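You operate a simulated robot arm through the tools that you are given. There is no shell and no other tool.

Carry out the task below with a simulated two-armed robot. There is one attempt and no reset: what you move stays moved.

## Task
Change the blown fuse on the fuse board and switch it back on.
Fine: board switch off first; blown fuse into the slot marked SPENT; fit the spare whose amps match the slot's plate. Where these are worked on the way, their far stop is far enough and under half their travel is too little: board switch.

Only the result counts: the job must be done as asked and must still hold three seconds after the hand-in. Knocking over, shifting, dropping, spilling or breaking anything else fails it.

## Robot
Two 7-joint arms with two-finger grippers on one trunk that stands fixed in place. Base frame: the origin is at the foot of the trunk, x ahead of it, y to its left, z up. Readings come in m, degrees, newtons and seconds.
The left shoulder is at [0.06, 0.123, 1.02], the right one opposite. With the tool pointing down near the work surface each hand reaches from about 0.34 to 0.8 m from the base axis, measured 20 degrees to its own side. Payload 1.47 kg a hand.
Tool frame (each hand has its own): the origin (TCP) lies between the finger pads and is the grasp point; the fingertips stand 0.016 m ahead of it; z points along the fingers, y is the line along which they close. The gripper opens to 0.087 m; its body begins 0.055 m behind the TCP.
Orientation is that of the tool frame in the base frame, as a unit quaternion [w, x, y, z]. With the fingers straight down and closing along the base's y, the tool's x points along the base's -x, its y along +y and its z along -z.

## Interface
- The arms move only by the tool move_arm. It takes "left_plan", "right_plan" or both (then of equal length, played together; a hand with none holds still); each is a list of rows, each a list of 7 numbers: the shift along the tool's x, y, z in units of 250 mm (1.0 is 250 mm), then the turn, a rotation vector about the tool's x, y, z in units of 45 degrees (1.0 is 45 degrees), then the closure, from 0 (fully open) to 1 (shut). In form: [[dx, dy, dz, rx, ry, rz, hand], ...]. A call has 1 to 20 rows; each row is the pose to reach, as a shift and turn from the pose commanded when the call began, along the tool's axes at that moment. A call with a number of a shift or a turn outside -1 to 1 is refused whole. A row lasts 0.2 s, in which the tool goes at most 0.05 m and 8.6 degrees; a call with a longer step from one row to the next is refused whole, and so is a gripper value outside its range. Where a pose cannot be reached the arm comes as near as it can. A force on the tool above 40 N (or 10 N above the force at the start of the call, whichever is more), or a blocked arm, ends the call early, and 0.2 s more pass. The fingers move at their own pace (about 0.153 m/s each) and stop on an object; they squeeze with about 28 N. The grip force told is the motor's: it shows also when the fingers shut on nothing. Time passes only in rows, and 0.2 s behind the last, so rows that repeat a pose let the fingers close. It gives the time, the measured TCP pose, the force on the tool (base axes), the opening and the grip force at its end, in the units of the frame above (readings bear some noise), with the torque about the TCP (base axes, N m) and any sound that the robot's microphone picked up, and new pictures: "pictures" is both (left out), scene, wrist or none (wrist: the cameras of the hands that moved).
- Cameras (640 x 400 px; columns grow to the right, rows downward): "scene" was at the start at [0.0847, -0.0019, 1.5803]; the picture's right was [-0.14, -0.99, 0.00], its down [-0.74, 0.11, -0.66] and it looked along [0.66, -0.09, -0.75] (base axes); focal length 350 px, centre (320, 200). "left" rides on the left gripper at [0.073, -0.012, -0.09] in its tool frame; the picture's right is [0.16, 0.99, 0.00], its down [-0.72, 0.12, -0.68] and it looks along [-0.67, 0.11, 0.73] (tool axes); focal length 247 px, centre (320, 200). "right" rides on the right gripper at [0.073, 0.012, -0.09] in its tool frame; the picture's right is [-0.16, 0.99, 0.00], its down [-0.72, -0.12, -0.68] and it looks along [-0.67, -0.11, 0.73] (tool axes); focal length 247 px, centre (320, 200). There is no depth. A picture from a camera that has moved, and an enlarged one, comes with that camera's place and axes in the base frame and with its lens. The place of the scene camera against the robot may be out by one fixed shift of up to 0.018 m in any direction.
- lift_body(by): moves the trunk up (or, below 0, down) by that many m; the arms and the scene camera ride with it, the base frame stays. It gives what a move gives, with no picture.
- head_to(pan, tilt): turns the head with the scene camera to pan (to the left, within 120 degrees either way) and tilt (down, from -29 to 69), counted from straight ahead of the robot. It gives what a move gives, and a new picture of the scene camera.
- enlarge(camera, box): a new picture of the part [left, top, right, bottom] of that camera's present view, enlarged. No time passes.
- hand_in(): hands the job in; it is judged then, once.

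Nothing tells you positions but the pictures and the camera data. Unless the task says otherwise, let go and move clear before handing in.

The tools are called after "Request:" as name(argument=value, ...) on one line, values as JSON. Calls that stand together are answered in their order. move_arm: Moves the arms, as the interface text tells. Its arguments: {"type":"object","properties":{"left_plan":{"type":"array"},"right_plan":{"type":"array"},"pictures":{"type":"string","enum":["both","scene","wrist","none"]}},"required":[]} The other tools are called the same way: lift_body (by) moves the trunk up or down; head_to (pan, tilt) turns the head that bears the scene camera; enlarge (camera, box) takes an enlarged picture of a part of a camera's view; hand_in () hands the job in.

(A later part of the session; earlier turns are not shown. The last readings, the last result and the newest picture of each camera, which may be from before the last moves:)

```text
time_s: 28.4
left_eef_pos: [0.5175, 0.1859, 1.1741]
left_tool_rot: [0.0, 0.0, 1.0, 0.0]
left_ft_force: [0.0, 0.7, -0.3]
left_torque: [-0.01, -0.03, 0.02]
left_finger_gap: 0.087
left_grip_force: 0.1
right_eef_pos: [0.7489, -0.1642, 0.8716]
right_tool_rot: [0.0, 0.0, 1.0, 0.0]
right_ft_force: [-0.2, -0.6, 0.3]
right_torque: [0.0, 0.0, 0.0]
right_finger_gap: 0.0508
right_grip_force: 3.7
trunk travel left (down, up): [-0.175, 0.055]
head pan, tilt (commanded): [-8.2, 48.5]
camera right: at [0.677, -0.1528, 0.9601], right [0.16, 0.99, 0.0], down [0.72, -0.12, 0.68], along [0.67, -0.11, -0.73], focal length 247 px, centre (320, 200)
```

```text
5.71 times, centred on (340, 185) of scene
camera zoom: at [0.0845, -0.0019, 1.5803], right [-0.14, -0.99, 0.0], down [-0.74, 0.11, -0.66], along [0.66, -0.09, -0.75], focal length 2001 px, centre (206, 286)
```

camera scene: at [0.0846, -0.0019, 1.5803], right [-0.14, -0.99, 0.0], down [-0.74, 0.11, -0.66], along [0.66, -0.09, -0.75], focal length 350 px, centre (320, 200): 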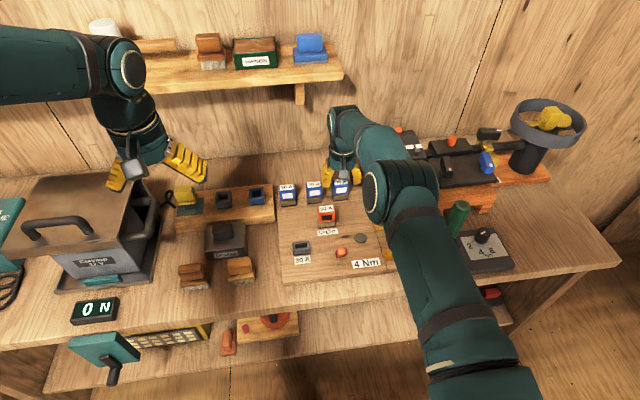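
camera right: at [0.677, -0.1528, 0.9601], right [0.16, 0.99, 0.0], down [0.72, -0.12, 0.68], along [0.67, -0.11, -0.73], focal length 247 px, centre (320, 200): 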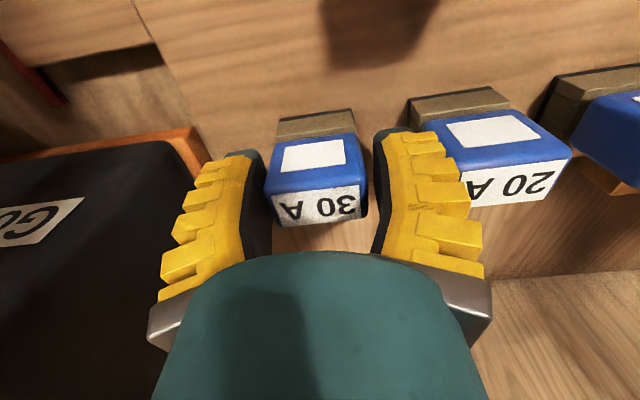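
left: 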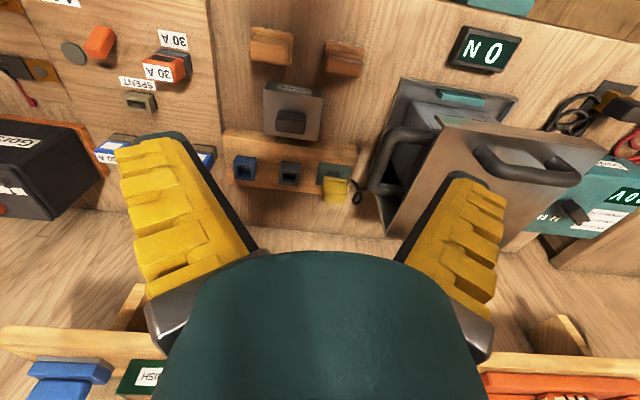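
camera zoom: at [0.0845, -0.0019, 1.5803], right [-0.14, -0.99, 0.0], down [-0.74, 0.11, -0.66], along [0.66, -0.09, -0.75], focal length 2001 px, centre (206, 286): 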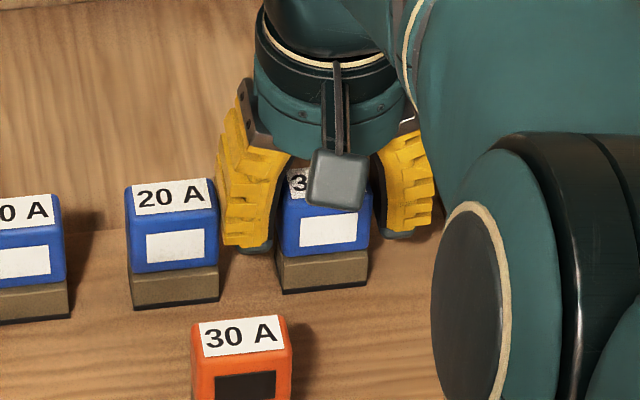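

The spare is between the fingers, still about 0.8 mm off to the left, with clear space to the 20 A fuse. I make that small shift and close on it.

Request:
move_arm(right_plan=[[0, -0.003, 0, 0, 0, 0, 0.48], [0, -0.003, 0, 0, 0, 0, 0.6], [0, -0.003, 0, 0, 0, 0, 1], [0, -0.003, 0, 0, 0, 0, 1], [0, -0.003, 0, 0, 0, 0, 1]], pictures="wrist")

Request:
enlarge(camera="right", box=[220, 80, 460, 230])

```text
time_s: 29.6
left_eef_pos: [0.517, 0.1856, 1.1734]
left_tool_rot: [0.0, 0.0, 1.0, 0.0]
left_ft_force: [-0.1, 0.6, -0.4]
left_torque: [-0.04, -0.01, 0.01]
left_finger_gap: 0.0869
left_grip_force: 0.1
right_eef_pos: [0.7479, -0.1667, 0.871]
right_tool_rot: [0.0, 0.0, 1.0, 0.0]
right_ft_force: [-0.8, 0.4, 2.0]
right_torque: [0.02, 0.04, -0.04]
right_finger_gap: 0.0398
right_grip_force: 27.7
trunk travel left (down, up): [-0.175, 0.055]
head pan, tilt (commanded): [-8.2, 48.5]
camera right: at [0.6769, -0.1538, 0.9602], right [0.16, 0.99, 0.0], down [0.72, -0.12, 0.68], along [0.67, -0.11, -0.73], focal length 247 px, centre (320, 200)
```

right: 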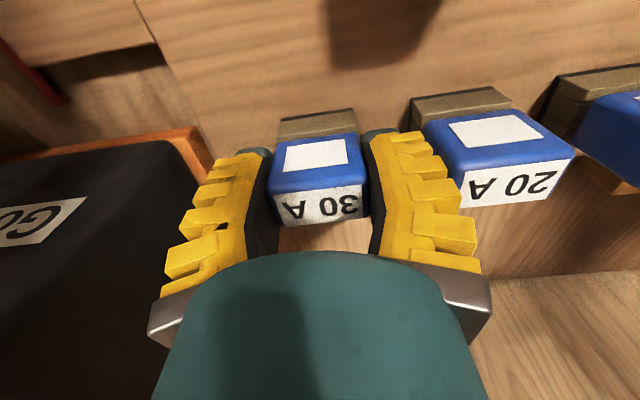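

```text
2.67 times, centred on (340, 155) of right
camera zoom: at [0.6769, -0.1538, 0.9602], right [0.16, 0.99, 0.0], down [0.72, -0.12, 0.68], along [0.67, -0.11, -0.73], focal length 659 px, centre (267, 320)
```

zoom: 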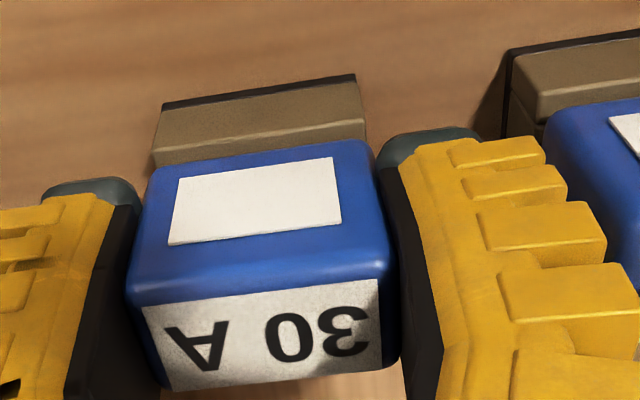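

The spare is held at a 39.8 mm gap. Next I pull it straight up slowly.

Request:
move_arm(right_plan=[[0, 0, -0.02, 0, 0, 0, 1], [0, 0, -0.05, 0, 0, 0, 1], [0, 0, -0.1, 0, 0, 0, 1], [0, 0, -0.16, 0, 0, 0, 1], [0, 0, -0.24, 0, 0, 0, 1], [0, 0, -0.32, 0, 0, 0, 1], [0, 0, -0.32, 0, 0, 0, 1]], pictures="both")

Request:
enlarge(camera="right", box=[260, 50, 380, 150])

Request:
enlarge(camera="scene", box=[270, 130, 400, 230])

```text
time_s: 31.2
left_eef_pos: [0.5184, 0.1851, 1.1725]
left_tool_rot: [0.0, 0.0, 1.0, 0.0]
left_ft_force: [-0.9, 0.0, 0.5]
left_torque: [-0.04, 0.03, 0.01]
left_finger_gap: 0.0869
left_grip_force: 0.1
right_eef_pos: [0.7499, -0.167, 0.9505]
right_tool_rot: [0.0, 0.0, 1.0, 0.0]
right_ft_force: [1.3, 0.3, -0.1]
right_torque: [0.03, -0.02, -0.02]
right_finger_gap: 0.04
right_grip_force: 28.5
trunk travel left (down, up): [-0.175, 0.055]
head pan, tilt (commanded): [-8.2, 48.5]
camera scene: at [0.085, -0.002, 1.5802], right [-0.14, -0.99, 0.0], down [-0.74, 0.11, -0.66], along [0.66, -0.09, -0.75], focal length 350 px, centre (320, 200)
camera right: at [0.6768, -0.1554, 1.0398], right [0.16, 0.99, 0.0], down [0.72, -0.12, 0.68], along [0.67, -0.11, -0.73], focal length 247 px, centre (320, 200)
```

scene: 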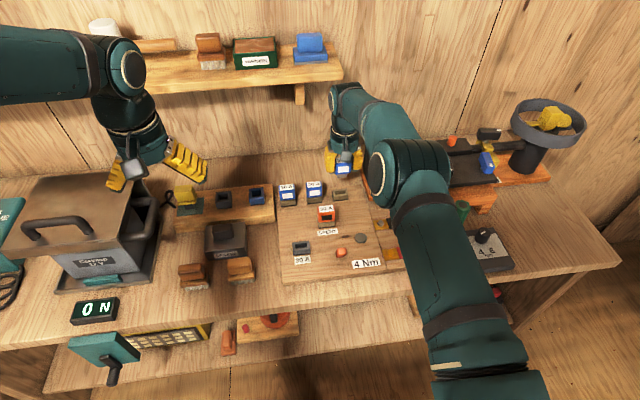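
right: 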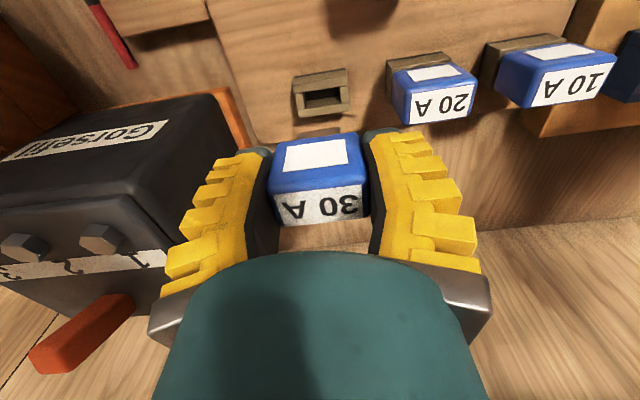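

```text
4.00 times, centred on (320, 100) of right
camera zoom: at [0.6768, -0.1554, 1.0398], right [0.16, 0.99, 0.0], down [0.72, -0.12, 0.68], along [0.67, -0.11, -0.73], focal length 988 px, centre (320, 600)
```

zoom: 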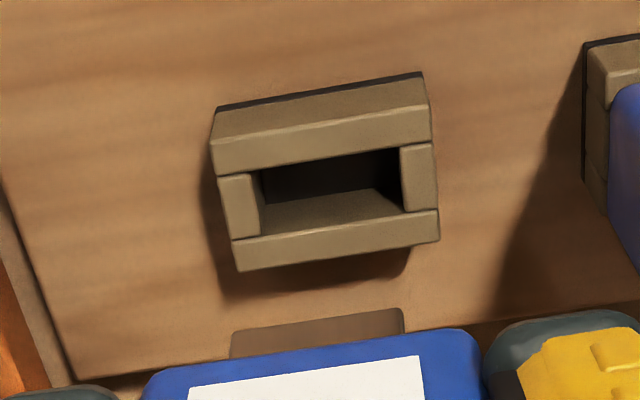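

```text
4.00 times, centred on (335, 180) of scene
camera zoom: at [0.085, -0.002, 1.5802], right [-0.14, -0.99, 0.0], down [-0.74, 0.11, -0.66], along [0.66, -0.09, -0.75], focal length 1401 px, centre (260, 280)
```

zoom: 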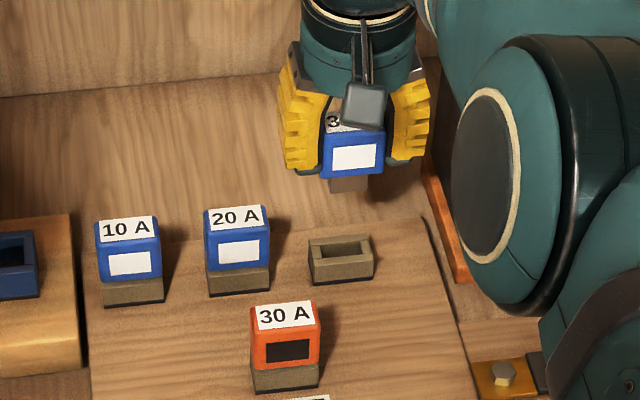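

The good 30 A spare is out and hanging level. I carry it at the same height to just above the empty 30 A socket, with the grasp point at about [0.585, -0.036].

Request:
move_arm(right_plan=[[0.06, 0.04, 0, 0, 0, 0, 1], [0.15, 0.11, 0, 0, 0, 0, 1], [0.24, 0.18, 0, 0, 0, 0, 1], [0.33, 0.26, 0, 0, 0, 0, 1], [0.42, 0.34, 0, 0, 0, 0, 1], [0.51, 0.42, 0, 0, 0, 0, 1], [0.6, 0.48, 0, 0, 0, 0, 1], [0.6564, 0.5192, 0, 0, 0, 0, 1], [0.6564, 0.5192, 0, 0, 0, 0, 1], [0.6564, 0.5192, 0, 0, 0, 0, 1]], pictures="both")

Request:
enlarge(camera="right", box=[260, 50, 380, 150])

```text
time_s: 33.4
left_eef_pos: [0.5187, 0.1851, 1.1732]
left_tool_rot: [0.0, -0.001, 1.0, 0.0]
left_ft_force: [-0.6, 0.1, 0.6]
left_torque: [0.02, 0.03, -0.01]
left_finger_gap: 0.0867
left_grip_force: 0.1
right_eef_pos: [0.5812, -0.0348, 0.9492]
right_tool_rot: [0.0, 0.0, 1.0, 0.0]
right_ft_force: [-0.2, 0.7, -0.1]
right_torque: [-0.02, -0.01, -0.01]
right_finger_gap: 0.0401
right_grip_force: 28.1
trunk travel left (down, up): [-0.175, 0.055]
head pan, tilt (commanded): [-8.2, 48.5]
camera scene: at [0.0846, -0.0018, 1.5803], right [-0.14, -0.99, 0.0], down [-0.74, 0.11, -0.66], along [0.66, -0.09, -0.75], focal length 350 px, centre (320, 200)
camera right: at [0.5102, -0.0236, 1.0393], right [0.16, 0.99, 0.0], down [0.72, -0.12, 0.68], along [0.67, -0.11, -0.73], focal length 247 px, centre (320, 200)
```

scene: 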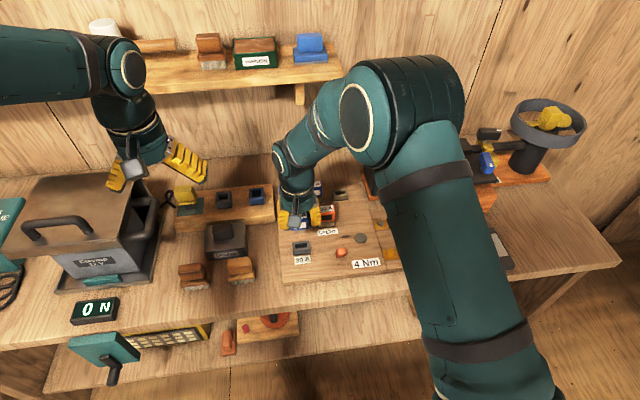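
right: 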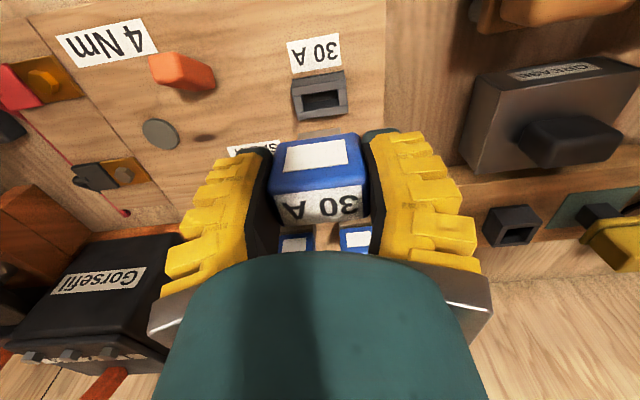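

```text
4.00 times, centred on (320, 100) of right
camera zoom: at [0.5102, -0.0236, 1.0393], right [0.16, 0.99, 0.0], down [0.72, -0.12, 0.68], along [0.67, -0.11, -0.73], focal length 988 px, centre (320, 600)
```

zoom: 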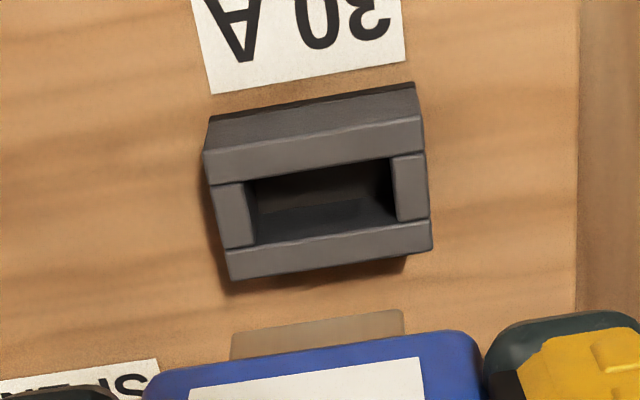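

The hand ended about 2 mm short in x compared with the reference view, so I correct +2 mm in x. Then I lower to just above the socket and check the tab against the opening at close range.

Request:
move_arm(right_plan=[[-0.008, -0.0006, 0, 0, 0, 0, 1], [-0.008, -0.0006, 0.06, 0, 0, 0, 1], [-0.008, -0.0006, 0.12, 0, 0, 0, 1], [-0.008, -0.0006, 0.17, 0, 0, 0, 1], [-0.008, -0.0006, 0.212, 0, 0, 0, 1], [-0.008, -0.0006, 0.212, 0, 0, 0, 1]], pictures="wrist")

Request:
enlarge(camera="right", box=[265, 85, 365, 145])

Request:
enlarge(camera="scene", box=[275, 215, 325, 255])

Request:
enlarge(camera="left", box=[100, 20, 220, 110])

```text
time_s: 34.8
left_eef_pos: [0.519, 0.1846, 1.174]
left_tool_rot: [0.0, 0.0, 1.0, 0.001]
left_ft_force: [0.0, 0.3, 0.1]
left_torque: [0.0, -0.04, -0.01]
left_finger_gap: 0.0872
left_grip_force: 0.1
right_eef_pos: [0.5859, -0.0363, 0.8981]
right_tool_rot: [0.001, 0.002, 1.0, 0.0]
right_ft_force: [0.4, 0.4, -0.3]
right_torque: [-0.03, -0.01, -0.03]
right_finger_gap: 0.0401
right_grip_force: 28.4
trunk travel left (down, up): [-0.175, 0.055]
head pan, tilt (commanded): [-8.2, 48.5]
camera right: at [0.5134, -0.0248, 0.9862], right [0.16, 0.99, 0.0], down [0.72, -0.12, 0.68], along [0.67, -0.11, -0.73], focal length 247 px, centre (320, 200)
```

right: 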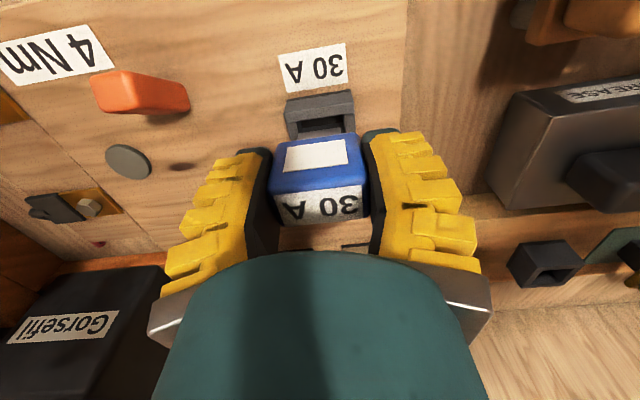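

```text
6.40 times, centred on (315, 115) of right
camera zoom: at [0.5134, -0.0248, 0.9862], right [0.16, 0.99, 0.0], down [0.72, -0.12, 0.68], along [0.67, -0.11, -0.73], focal length 1581 px, centre (352, 744)
```

zoom: 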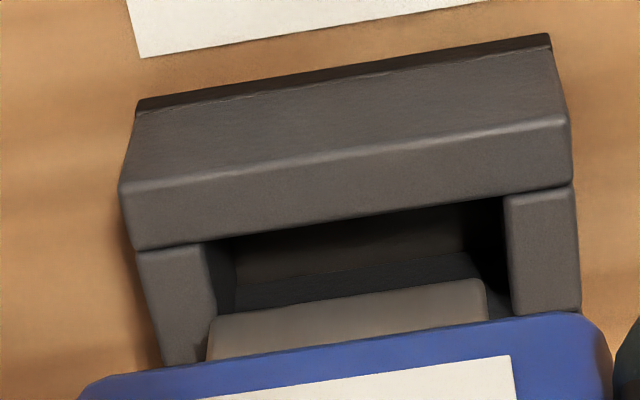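

```text
10.00 times, centred on (300, 235) of scene
camera zoom: at [0.0846, -0.0019, 1.5803], right [-0.14, -0.99, 0.0], down [-0.74, 0.11, -0.66], along [0.66, -0.09, -0.75], focal length 3502 px, centre (520, -150)
```

zoom: 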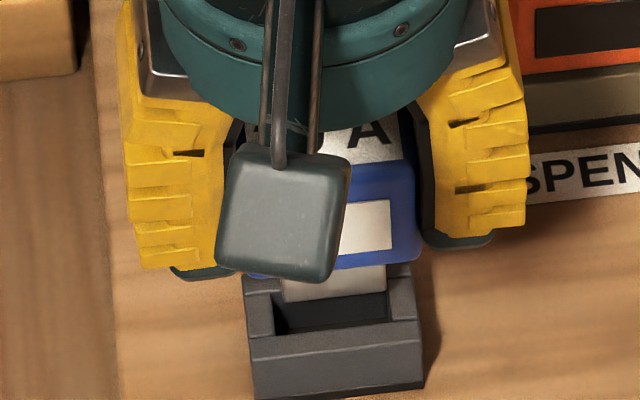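

```text
4.44 times, centred on (160, 65) of left
camera zoom: at [0.4439, 0.1727, 1.2624], right [-0.16, 0.99, 0.0], down [0.72, 0.12, 0.68], along [0.67, 0.11, -0.73], focal length 1098 px, centre (1031, 800)
```

zoom: 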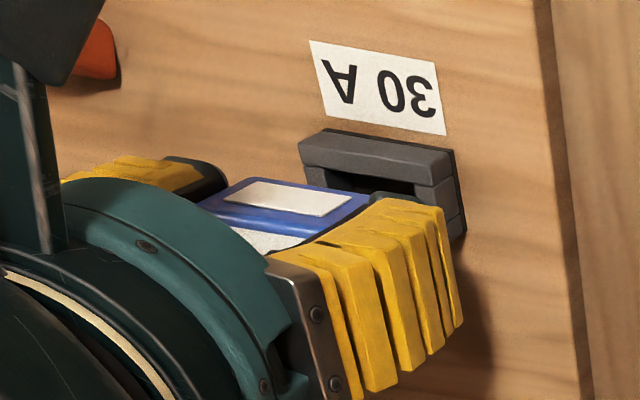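

The tab is about 0.5 mm toward -y of the opening's centre. I shift by that much and lower another 13 mm in fine steps while watching the force.

Request:
move_arm(right_plan=[[0.001, 0.0024, 0, 0, 0, 0, 1], [0.001, 0.0024, 0.016, 0, 0, 0, 1], [0.001, 0.0024, 0.028, 0, 0, 0, 1], [0.001, 0.0024, 0.036, 0, 0, 0, 1], [0.001, 0.0024, 0.044, 0, 0, 0, 1], [0.001, 0.0024, 0.052, 0, 0, 0, 1]], pictures="wrist")

Request:
enlarge(camera="right", box=[265, 95, 365, 155])

Request:
enlarge(camera="scene", box=[275, 215, 325, 255])

```text
time_s: 36.2
left_eef_pos: [0.5178, 0.1851, 1.1743]
left_tool_rot: [0.001, 0.0, 1.0, 0.0]
left_ft_force: [0.3, -0.2, 0.1]
left_torque: [0.04, -0.04, 0.02]
left_finger_gap: 0.087
left_grip_force: 0.2
right_eef_pos: [0.586, -0.0356, 0.8855]
right_tool_rot: [0.001, 0.001, 1.0, 0.001]
right_ft_force: [1.3, -0.1, 17.7]
right_torque: [-0.02, -0.17, 0.02]
right_finger_gap: 0.0408
right_grip_force: 28.2
trunk travel left (down, up): [-0.175, 0.055]
head pan, tilt (commanded): [-8.2, 48.5]
camera right: at [0.5131, -0.0243, 0.9746], right [0.16, 0.99, 0.0], down [0.72, -0.12, 0.68], along [0.67, -0.11, -0.73], focal length 247 px, centre (320, 200)
```

right: 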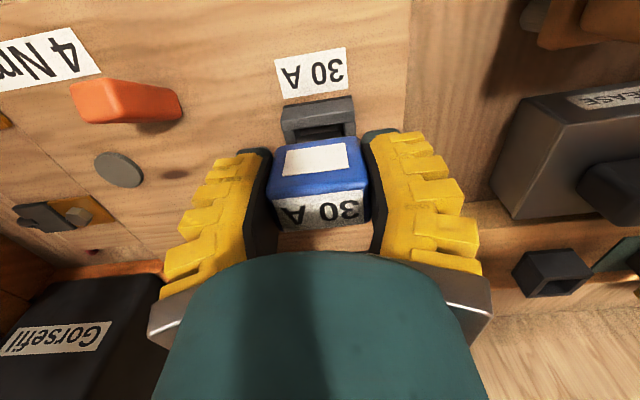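

```text
6.40 times, centred on (315, 125) of right
camera zoom: at [0.5131, -0.0243, 0.9746], right [0.16, 0.99, 0.0], down [0.72, -0.12, 0.68], along [0.67, -0.11, -0.73], focal length 1581 px, centre (352, 680)
```

zoom: 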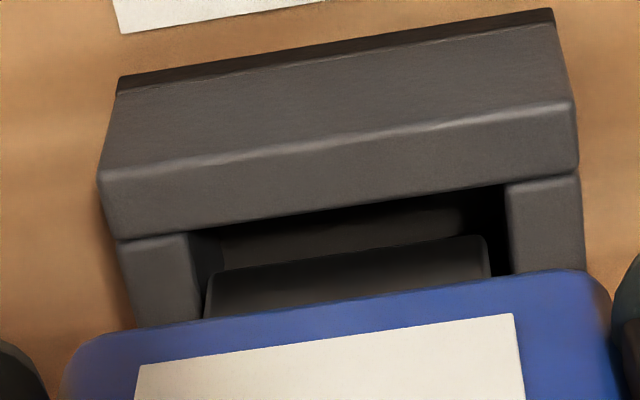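

```text
10.00 times, centred on (300, 235) of scene
camera zoom: at [0.0834, -0.0018, 1.5805], right [-0.14, -0.99, 0.0], down [-0.74, 0.11, -0.66], along [0.66, -0.09, -0.75], focal length 3502 px, centre (520, -150)
```

zoom: 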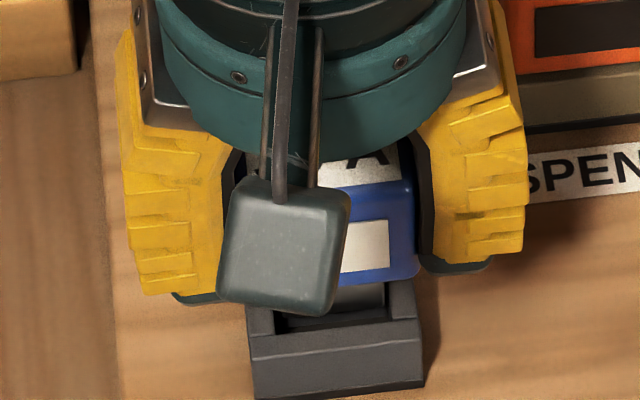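

The tab caught on the rear (+x) rim: the torque puts the contact about 7 mm behind the TCP, and there is a visible gap at the front. I lift 10 mm to unload and re-measure.

Request:
move_arm(right_plan=[[0, 0, -0.02, 0, 0, 0, 1], [0, 0, -0.04, 0, 0, 0, 1], [0, 0, -0.04, 0, 0, 0, 1]], pictures="wrist")

Request:
enlarge(camera="right", box=[265, 90, 365, 150])

Request:
enlarge(camera="right", box=[230, 80, 410, 240])

Request:
enlarge(camera="scene", box=[275, 215, 325, 255])

```text
time_s: 37.0
left_eef_pos: [0.518, 0.1843, 1.1735]
left_tool_rot: [0.0, 0.0, 1.0, 0.0]
left_ft_force: [-0.4, 0.3, 0.3]
left_torque: [-0.02, 0.03, -0.01]
left_finger_gap: 0.0868
left_grip_force: 0.0
right_eef_pos: [0.5858, -0.0365, 0.8941]
right_tool_rot: [-0.001, -0.001, 1.0, 0.001]
right_ft_force: [-0.3, -0.4, -0.6]
right_torque: [0.02, 0.0, -0.01]
right_finger_gap: 0.0403
right_grip_force: 28.5
trunk travel left (down, up): [-0.175, 0.055]
head pan, tilt (commanded): [-8.2, 48.5]
camera right: at [0.5127, -0.0245, 0.9832], right [0.16, 0.99, 0.0], down [0.72, -0.12, 0.68], along [0.67, -0.11, -0.73], focal length 247 px, centre (320, 200)
```

right: 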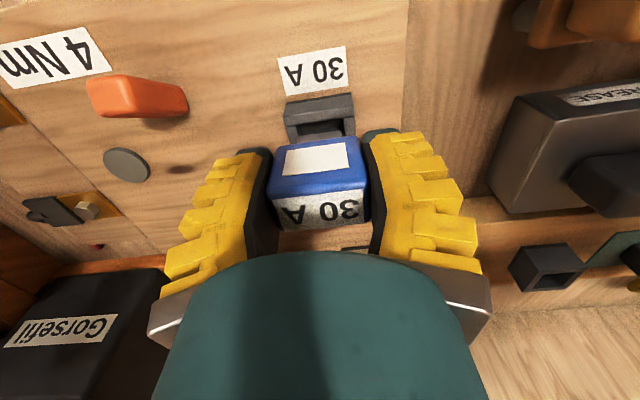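

```text
6.40 times, centred on (315, 120) of right
camera zoom: at [0.5127, -0.0245, 0.9832], right [0.16, 0.99, 0.0], down [0.72, -0.12, 0.68], along [0.67, -0.11, -0.73], focal length 1581 px, centre (352, 712)
```

zoom: 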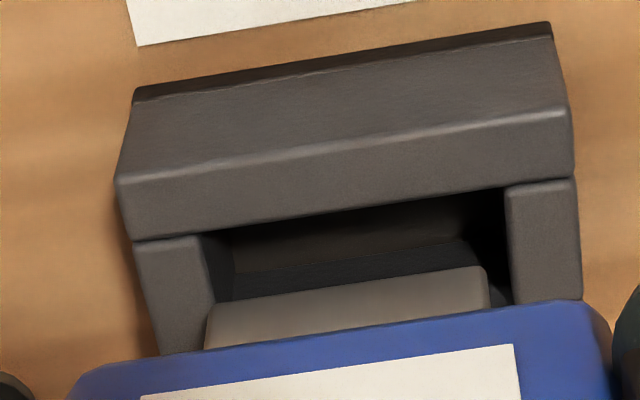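

```text
2.50 times, centred on (320, 160) of right
camera zoom: at [0.5127, -0.0245, 0.9832], right [0.16, 0.99, 0.0], down [0.72, -0.12, 0.68], along [0.67, -0.11, -0.73], focal length 617 px, centre (320, 300)
```

zoom: 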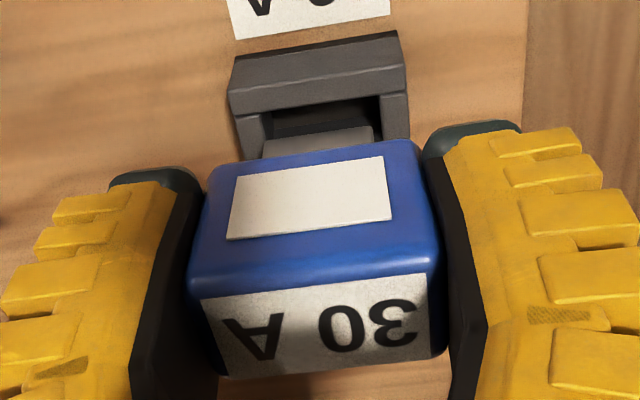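

```text
10.00 times, centred on (300, 235) of scene
camera zoom: at [0.085, -0.0019, 1.5802], right [-0.14, -0.99, 0.0], down [-0.74, 0.11, -0.66], along [0.66, -0.09, -0.75], focal length 3502 px, centre (520, -150)
```

zoom: 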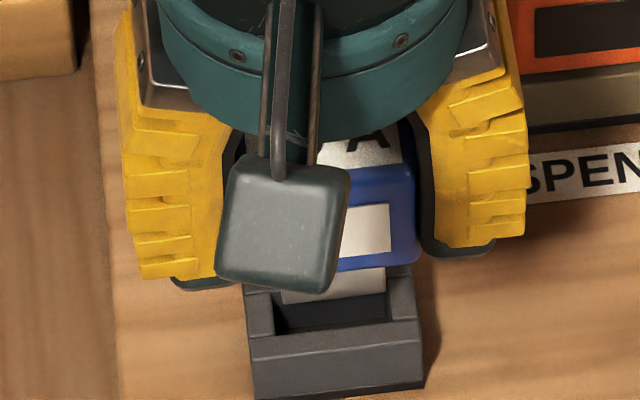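

Unloaded, the tab's front edge is about 3 mm behind the opening's near edge, so it needs to come toward the robot by about 1.7 mm, plus 0.5 mm toward +y. I make that shift and lower again in fine steps.

Request:
move_arm(right_plan=[[0.0068, 0.002, 0, 0, 0, 0, 1], [0.0068, 0.002, 0.016, 0, 0, 0, 1], [0.0068, 0.002, 0.026, 0, 0, 0, 1], [0.0068, 0.002, 0.034, 0, 0, 0, 1], [0.0068, 0.002, 0.042, 0, 0, 0, 1], [0.0068, 0.002, 0.05, 0, 0, 0, 1]], pictures="wrist")

Request:
enlarge(camera="right", box=[265, 95, 365, 155])

Request:
enlarge(camera="scene", box=[275, 215, 325, 255])

```text
time_s: 38.4
left_eef_pos: [0.5194, 0.1849, 1.1732]
left_tool_rot: [0.0, 0.0, 1.0, 0.0]
left_ft_force: [-0.9, -0.1, 0.8]
left_torque: [0.0, 0.01, 0.0]
left_finger_gap: 0.087
left_grip_force: 0.0
right_eef_pos: [0.5849, -0.0364, 0.8829]
right_tool_rot: [0.0, 0.0, 1.0, 0.0]
right_ft_force: [0.4, 0.1, -0.6]
right_torque: [0.0, 0.01, 0.0]
right_finger_gap: 0.0401
right_grip_force: 28.0
trunk travel left (down, up): [-0.175, 0.055]
head pan, tilt (commanded): [-8.2, 48.5]
camera right: at [0.5121, -0.0244, 0.971], right [0.16, 0.99, 0.0], down [0.72, -0.12, 0.68], along [0.67, -0.11, -0.73], focal length 247 px, centre (320, 200)
```

right: 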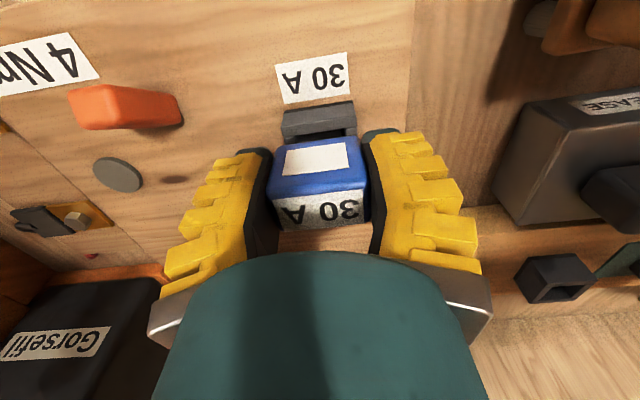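

```text
6.40 times, centred on (315, 125) of right
camera zoom: at [0.5121, -0.0244, 0.971], right [0.16, 0.99, 0.0], down [0.72, -0.12, 0.68], along [0.67, -0.11, -0.73], focal length 1581 px, centre (352, 680)
```

zoom: 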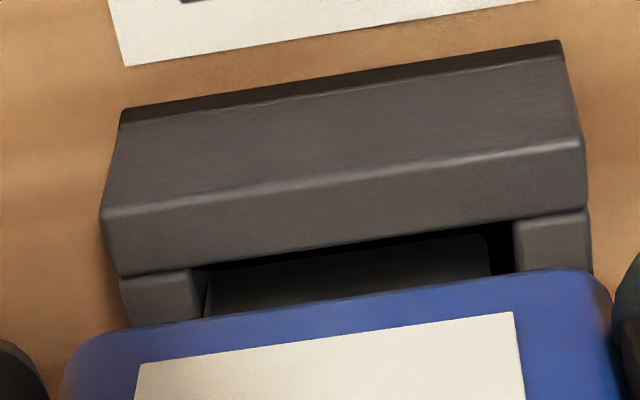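

```text
10.00 times, centred on (300, 235) of scene
camera zoom: at [0.0847, -0.0019, 1.5803], right [-0.14, -0.99, 0.0], down [-0.74, 0.11, -0.66], along [0.66, -0.09, -0.75], focal length 3502 px, centre (520, -150)
```

zoom: 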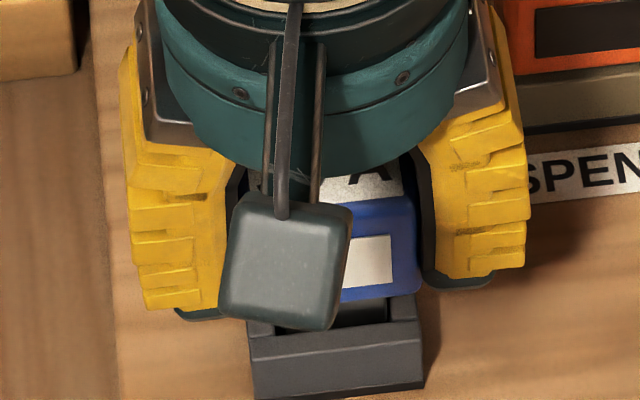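

It went in this time with no force. I keep lowering toward seating, watching for contact.

Request:
move_arm(right_plan=[[0, 0, 0.01, 0, 0, 0, 1], [0, 0, 0.02, 0, 0, 0, 1], [0, 0, 0.03, 0, 0, 0, 1], [0, 0, 0.04, 0, 0, 0, 1], [0, 0, 0.05, 0, 0, 0, 1], [0, 0, 0.056, 0, 0, 0, 1]], pictures="wrist")

Request:
enlarge(camera="right", box=[230, 95, 410, 215])

Request:
enlarge(camera="scene", box=[275, 215, 325, 255])

```text
time_s: 39.8
left_eef_pos: [0.518, 0.1847, 1.1739]
left_tool_rot: [0.0, 0.001, 1.0, 0.0]
left_ft_force: [0.1, -0.1, 1.2]
left_torque: [0.02, -0.01, -0.01]
left_finger_gap: 0.0873
left_grip_force: 0.0
right_eef_pos: [0.5852, -0.0341, 0.868]
right_tool_rot: [0.0, 0.001, 1.0, 0.0]
right_ft_force: [-1.1, 0.5, 1.0]
right_torque: [0.01, 0.04, 0.01]
right_finger_gap: 0.04
right_grip_force: 28.3
trunk travel left (down, up): [-0.175, 0.055]
head pan, tilt (commanded): [-8.2, 48.5]
camera right: at [0.5125, -0.0236, 0.9573], right [0.16, 0.99, 0.0], down [0.72, -0.12, 0.68], along [0.67, -0.11, -0.73], focal length 247 px, centre (320, 200)
```

right: 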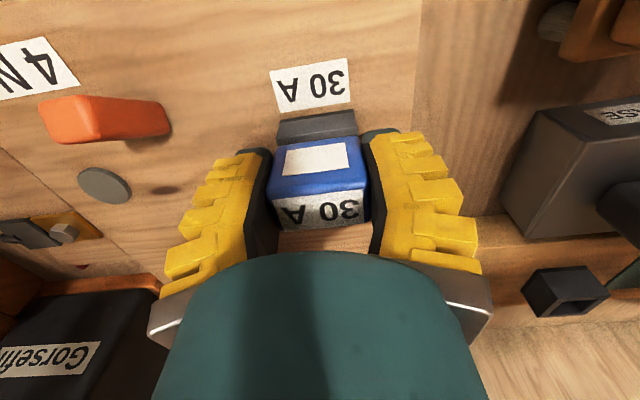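

```text
3.33 times, centred on (320, 155) of right
camera zoom: at [0.5125, -0.0236, 0.9573], right [0.16, 0.99, 0.0], down [0.72, -0.12, 0.68], along [0.67, -0.11, -0.73], focal length 823 px, centre (320, 350)
```

zoom: 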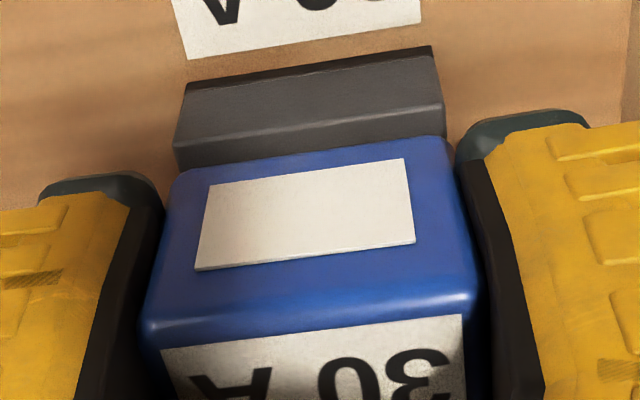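

```text
10.00 times, centred on (300, 235) of scene
camera zoom: at [0.0844, -0.0019, 1.5803], right [-0.14, -0.99, 0.0], down [-0.74, 0.11, -0.66], along [0.66, -0.09, -0.75], focal length 3502 px, centre (520, -150)
```

zoom: 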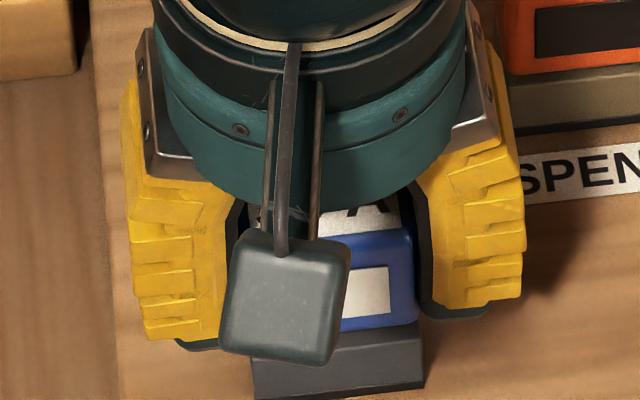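

The fuse is nearly on the rim with almost no force. I open the fingers to let it settle and then rise straight up.

Request:
move_arm(right_plan=[[0, 0, 0.002, 0, 0, 0, 1], [0, 0, 0.002, 0, 0, 0, 0.7], [0, 0, 0.002, 0, 0, 0, 0.35], [0, 0, 0.002, 0, 0, 0, 0.3], [0, 0, 0.002, 0, 0, 0, 0.3], [0, 0, -0.05, 0, 0, 0, 0.3], [0, 0, -0.13, 0, 0, 0, 0.3], [0, 0, -0.22, 0, 0, 0, 0.3], [0, 0, -0.33, 0, 0, 0, 0.3], [0, 0, -0.33, 0, 0, 0, 0.3]], pictures="both")

Request:
enlarge(camera="right", box=[240, 60, 400, 180])

Request:
enlarge(camera="scene", box=[270, 170, 400, 270])

Request:
enlarge(camera="left", box=[80, 20, 220, 125])

```text
time_s: 42.0
left_eef_pos: [0.5175, 0.1844, 1.1726]
left_tool_rot: [0.0, 0.0, 1.0, -0.001]
left_ft_force: [0.7, 0.7, -0.7]
left_torque: [0.01, 0.01, 0.01]
left_finger_gap: 0.0869
left_grip_force: 0.0
right_eef_pos: [0.5847, -0.0328, 0.9496]
right_tool_rot: [0.0, 0.001, 1.0, 0.0]
right_ft_force: [0.7, 0.3, 0.0]
right_torque: [0.0, 0.02, -0.04]
right_finger_gap: 0.0654
right_grip_force: 3.3
trunk travel left (down, up): [-0.175, 0.055]
head pan, tilt (commanded): [-8.2, 48.5]
camera scene: at [0.0851, -0.0018, 1.5802], right [-0.14, -0.99, 0.0], down [-0.74, 0.11, -0.66], along [0.66, -0.09, -0.75], focal length 350 px, centre (320, 200)
camera right: at [0.5125, -0.0224, 1.0394], right [0.16, 0.99, 0.0], down [0.72, -0.12, 0.68], along [0.67, -0.11, -0.73], focal length 247 px, centre (320, 200)
```

scene: 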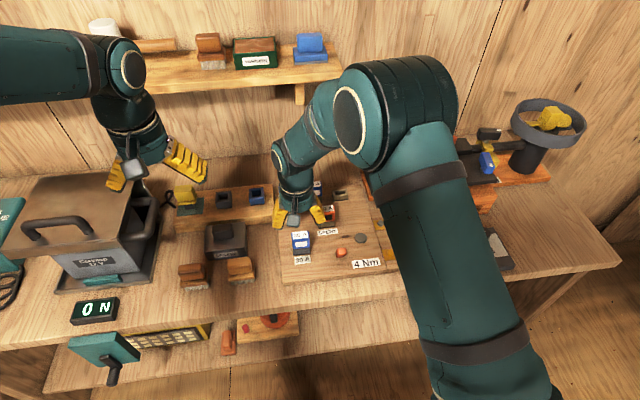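
right: 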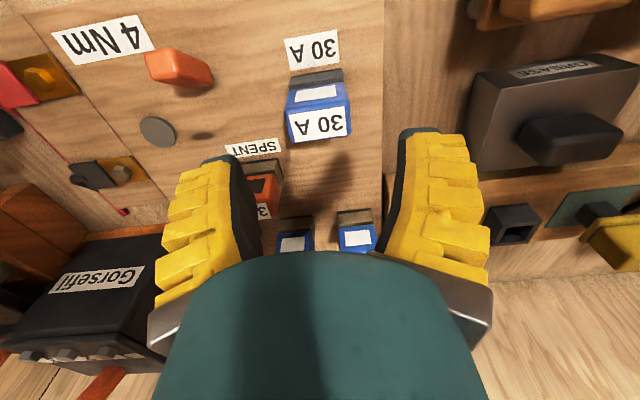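

```text
3.33 times, centred on (320, 120) of right
camera zoom: at [0.5125, -0.0224, 1.0394], right [0.16, 0.99, 0.0], down [0.72, -0.12, 0.68], along [0.67, -0.11, -0.73], focal length 823 px, centre (320, 467)
```

zoom: 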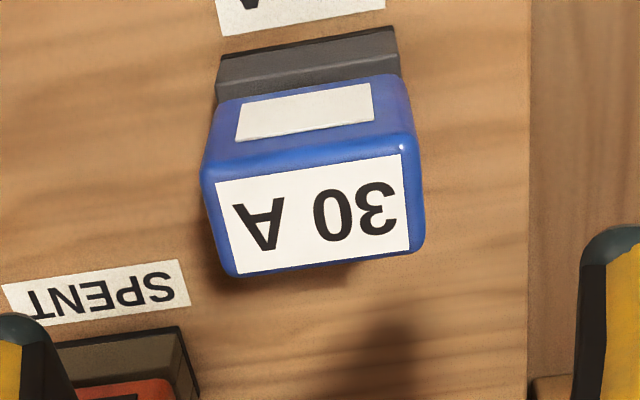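

```text
4.00 times, centred on (335, 220) of scene
camera zoom: at [0.0851, -0.0018, 1.5802], right [-0.14, -0.99, 0.0], down [-0.74, 0.11, -0.66], along [0.66, -0.09, -0.75], focal length 1401 px, centre (260, 120)
```

zoom: 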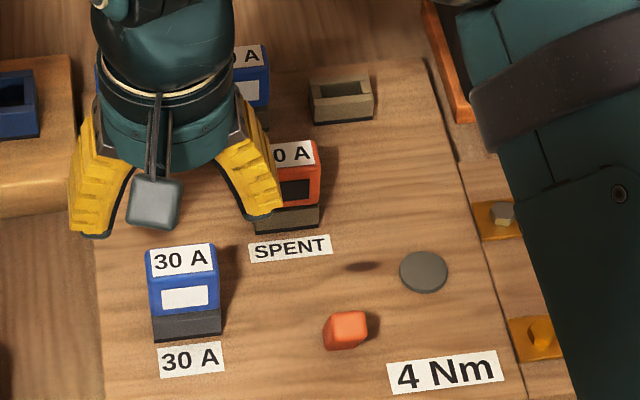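

```text
3.81 times, centred on (150, 72) of left
camera zoom: at [0.4443, 0.1728, 1.2622], right [-0.16, 0.99, 0.0], down [0.72, 0.12, 0.68], along [0.67, 0.11, -0.73], focal length 941 px, centre (968, 686)
```

zoom: 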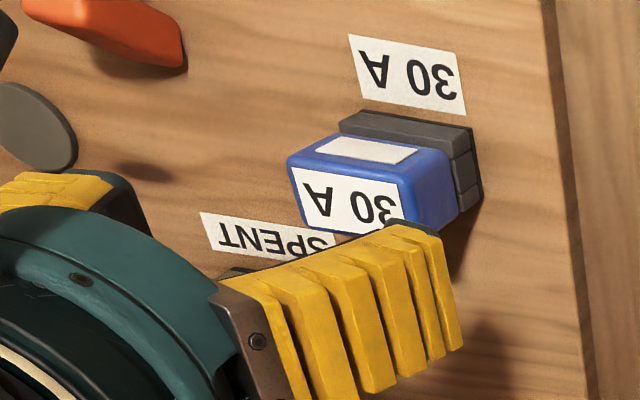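

The blue 30 A spare is in the 30 A socket. To make sure it is fully seated, I will shut the fingers and press gently on its top, which also tells me its height.

Request:
move_arm(right_plan=[[0, 0, 0, 0, 0, 0, 1], [-0.002, -0.006, 0, 0, 0, 0, 1], [-0.002, -0.006, 0, 0, 0, 0, 1], [-0.002, -0.006, 0, 0, 0, 0, 1], [-0.002, -0.006, 0.06, 0, 0, 0, 1], [-0.002, -0.006, 0.12, 0, 0, 0, 1], [-0.002, -0.006, 0.16, 0, 0, 0, 1], [-0.002, -0.006, 0.172, 0, 0, 0, 1], [-0.002, -0.006, 0.172, 0, 0, 0, 1]], pictures="wrist")

Request:
enlarge(camera="scene", box=[275, 200, 345, 255])

```text
time_s: 44.0
left_eef_pos: [0.5181, 0.1842, 1.1739]
left_tool_rot: [0.0, 0.0, 1.0, 0.0]
left_ft_force: [-0.3, -1.5, -0.2]
left_torque: [0.02, 0.04, 0.01]
left_finger_gap: 0.0871
left_grip_force: 0.0
right_eef_pos: [0.5845, -0.0381, 0.9057]
right_tool_rot: [0.0, 0.0, 1.0, 0.0]
right_ft_force: [-0.9, -0.8, 1.0]
right_torque: [-0.01, 0.02, -0.01]
right_finger_gap: 0.0
right_grip_force: 27.8
trunk travel left (down, up): [-0.175, 0.055]
head pan, tilt (commanded): [-8.2, 48.5]
camera right: at [0.5124, -0.0252, 0.9953], right [0.16, 0.99, 0.0], down [0.72, -0.12, 0.68], along [0.67, -0.11, -0.73], focal length 247 px, centre (320, 200)
```

right: 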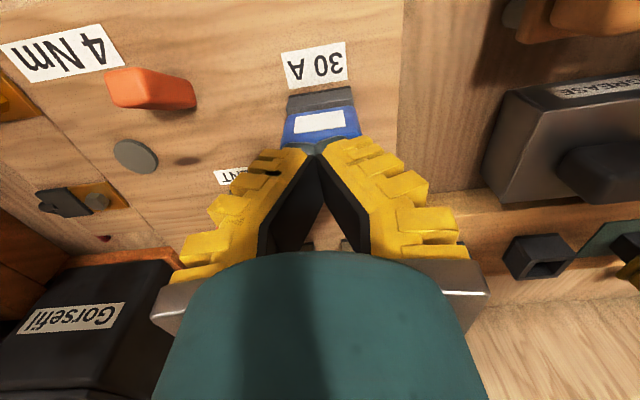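

```text
7.27 times, centred on (310, 228) of scene
camera zoom: at [0.0847, -0.0019, 1.5803], right [-0.14, -0.99, 0.0], down [-0.74, 0.11, -0.66], along [0.66, -0.09, -0.75], focal length 2547 px, centre (393, 0)
```

zoom: 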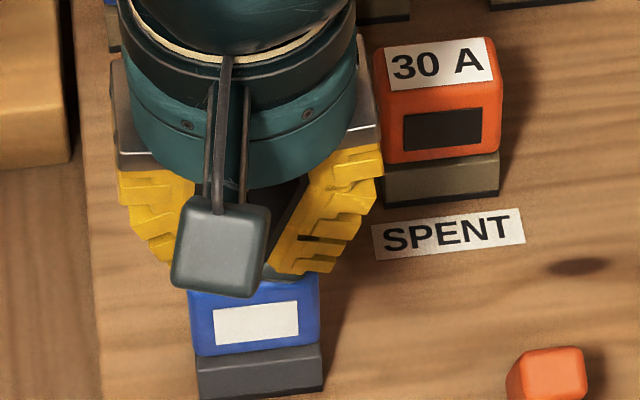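

The fingertips are right at the fuse top with almost no force. I press down a further 4 mm in 1 mm steps.

Request:
move_arm(right_plan=[[0, 0, 0.004, 0, 0, 0, 1], [0, 0, 0.008, 0, 0, 0, 1], [0, 0, 0.012, 0, 0, 0, 1], [0, 0, 0.016, 0, 0, 0, 1]], pictures="wrist")

Request:
enlarge(camera="scene", box=[275, 200, 345, 255])

```text
time_s: 45.0
left_eef_pos: [0.5177, 0.1851, 1.1736]
left_tool_rot: [0.0, 0.0, 1.0, 0.0]
left_ft_force: [-0.1, 0.4, 0.1]
left_torque: [-0.03, 0.0, -0.01]
left_finger_gap: 0.0871
left_grip_force: 0.0
right_eef_pos: [0.5858, -0.0369, 0.903]
right_tool_rot: [0.0, 0.0, 1.0, 0.0]
right_ft_force: [-0.1, 0.0, 0.3]
right_torque: [0.0, 0.0, 0.04]
right_finger_gap: 0.0001
right_grip_force: 27.9
trunk travel left (down, up): [-0.175, 0.055]
head pan, tilt (commanded): [-8.2, 48.5]
camera right: at [0.5125, -0.025, 0.9924], right [0.16, 0.99, 0.0], down [0.72, -0.12, 0.68], along [0.67, -0.11, -0.73], focal length 247 px, centre (320, 200)
```

right: 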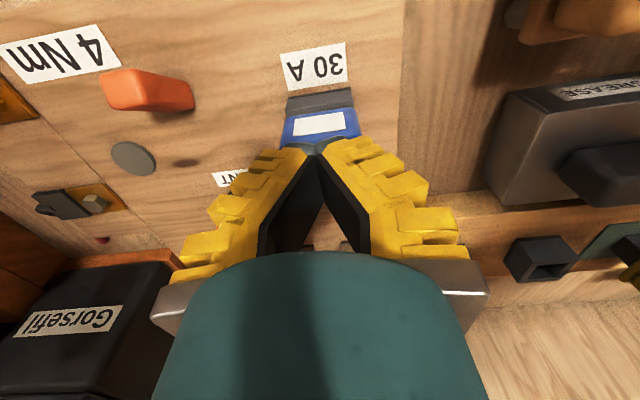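

```text
7.27 times, centred on (310, 228) of scene
camera zoom: at [0.0847, -0.0019, 1.5803], right [-0.14, -0.99, 0.0], down [-0.74, 0.11, -0.66], along [0.66, -0.09, -0.75], focal length 2547 px, centre (393, 0)
```

zoom: 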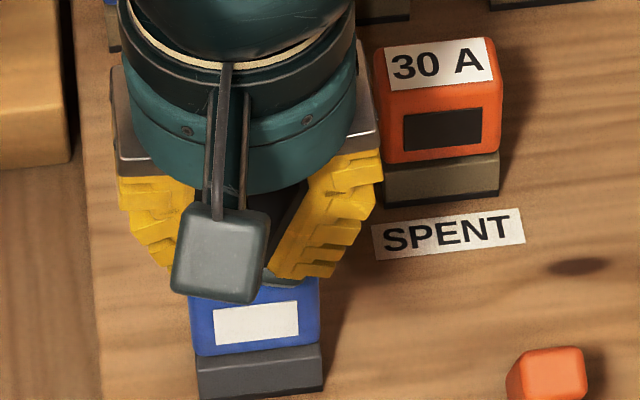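

Still no contact with the tips at about 0.887, so the fuse is already low. I continue down in 1 mm steps until I feel it.

Request:
move_arm(right_plan=[[0, 0, 0.004, 0, 0, 0, 1], [0, 0, 0.008, 0, 0, 0, 1], [0, 0, 0.012, 0, 0, 0, 1], [0, 0, 0.016, 0, 0, 0, 1], [0, 0, 0.02, 0, 0, 0, 1]], pictures="wrist")

```text
time_s: 46.2
left_eef_pos: [0.5181, 0.1844, 1.1736]
left_tool_rot: [0.0, 0.0, 1.0, 0.0]
left_ft_force: [-0.6, 0.7, -0.4]
left_torque: [0.04, 0.02, 0.0]
left_finger_gap: 0.0871
left_grip_force: 0.1
right_eef_pos: [0.5859, -0.0366, 0.8988]
right_tool_rot: [0.001, 0.0, 1.0, 0.0]
right_ft_force: [-0.4, -0.4, 5.8]
right_torque: [0.01, -0.03, -0.01]
right_finger_gap: 0.0062
right_grip_force: 27.7
trunk travel left (down, up): [-0.175, 0.055]
head pan, tilt (commanded): [-8.2, 48.5]
camera right: at [0.5128, -0.0252, 0.9881], right [0.16, 0.99, 0.0], down [0.72, -0.12, 0.68], along [0.67, -0.11, -0.73], focal length 247 px, centre (320, 200)
```

right: 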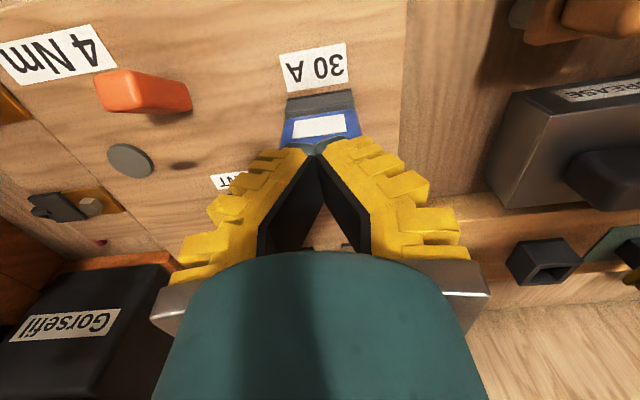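

Contact came with the fingertips at about z 0.884, which is the normal seated height, and the fuse did not move, so it is fully home. Now I go over to the robot side of the lever at [0.495, -0.131] to switch it back on.

Request:
move_arm(right_plan=[[0, 0, -0.1, 0, 0, 0, 1], [0, 0, -0.208, 0, 0, 0, 1], [0.09, -0.09, -0.208, 0, 0, 0, 1], [0.18, -0.19, -0.208, 0, 0, 0, 1], [0.27, -0.28, -0.208, 0, 0, 0, 1], [0.362, -0.378, -0.208, 0, 0, 0, 1], [0.362, -0.378, -0.208, 0, 0, 0, 1]], pictures="both")

Request:
enlarge(camera="scene", box=[270, 170, 400, 270])

```text
time_s: 47.8
left_eef_pos: [0.5184, 0.1853, 1.1727]
left_tool_rot: [0.0, 0.0, 1.0, 0.0]
left_ft_force: [0.5, 0.6, 0.0]
left_torque: [-0.01, -0.01, 0.01]
left_finger_gap: 0.0871
left_grip_force: 0.0
right_eef_pos: [0.4956, -0.1318, 0.9501]
right_tool_rot: [0.0, 0.0, 1.0, -0.001]
right_ft_force: [-0.1, -0.7, -0.2]
right_torque: [0.05, -0.03, 0.01]
right_finger_gap: 0.0001
right_grip_force: 27.9
trunk travel left (down, up): [-0.175, 0.055]
head pan, tilt (commanded): [-8.2, 48.5]
camera scene: at [0.085, -0.0016, 1.5802], right [-0.14, -0.99, 0.0], down [-0.74, 0.11, -0.66], along [0.66, -0.1, -0.75], focal length 350 px, centre (320, 200)
camera right: at [0.4229, -0.1202, 1.0403], right [0.16, 0.99, 0.0], down [0.72, -0.12, 0.68], along [0.67, -0.11, -0.73], focal length 247 px, centre (320, 200)
```

scene: 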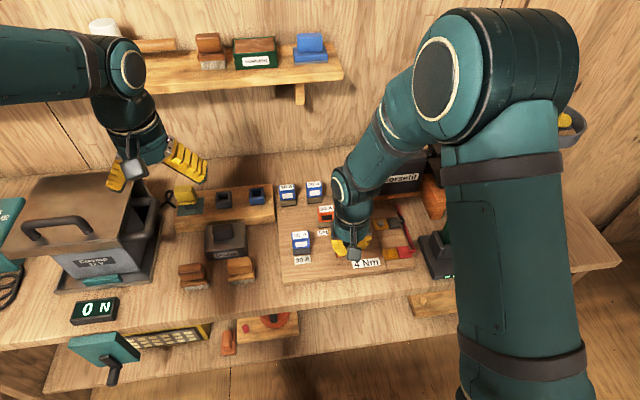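
right: 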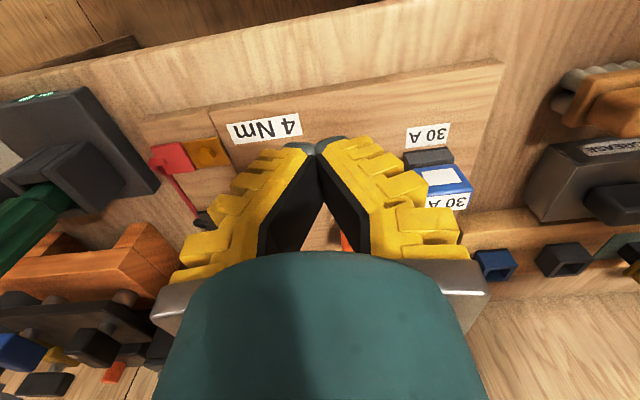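

```text
4.00 times, centred on (335, 220) of scene
camera zoom: at [0.085, -0.0016, 1.5802], right [-0.14, -0.99, 0.0], down [-0.74, 0.11, -0.66], along [0.66, -0.1, -0.75], focal length 1401 px, centre (260, 120)
```

zoom: 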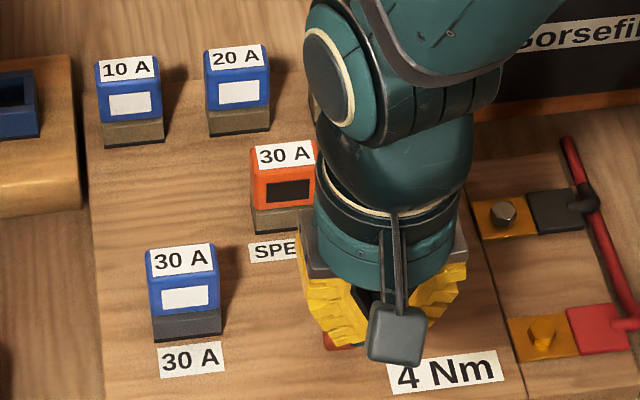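

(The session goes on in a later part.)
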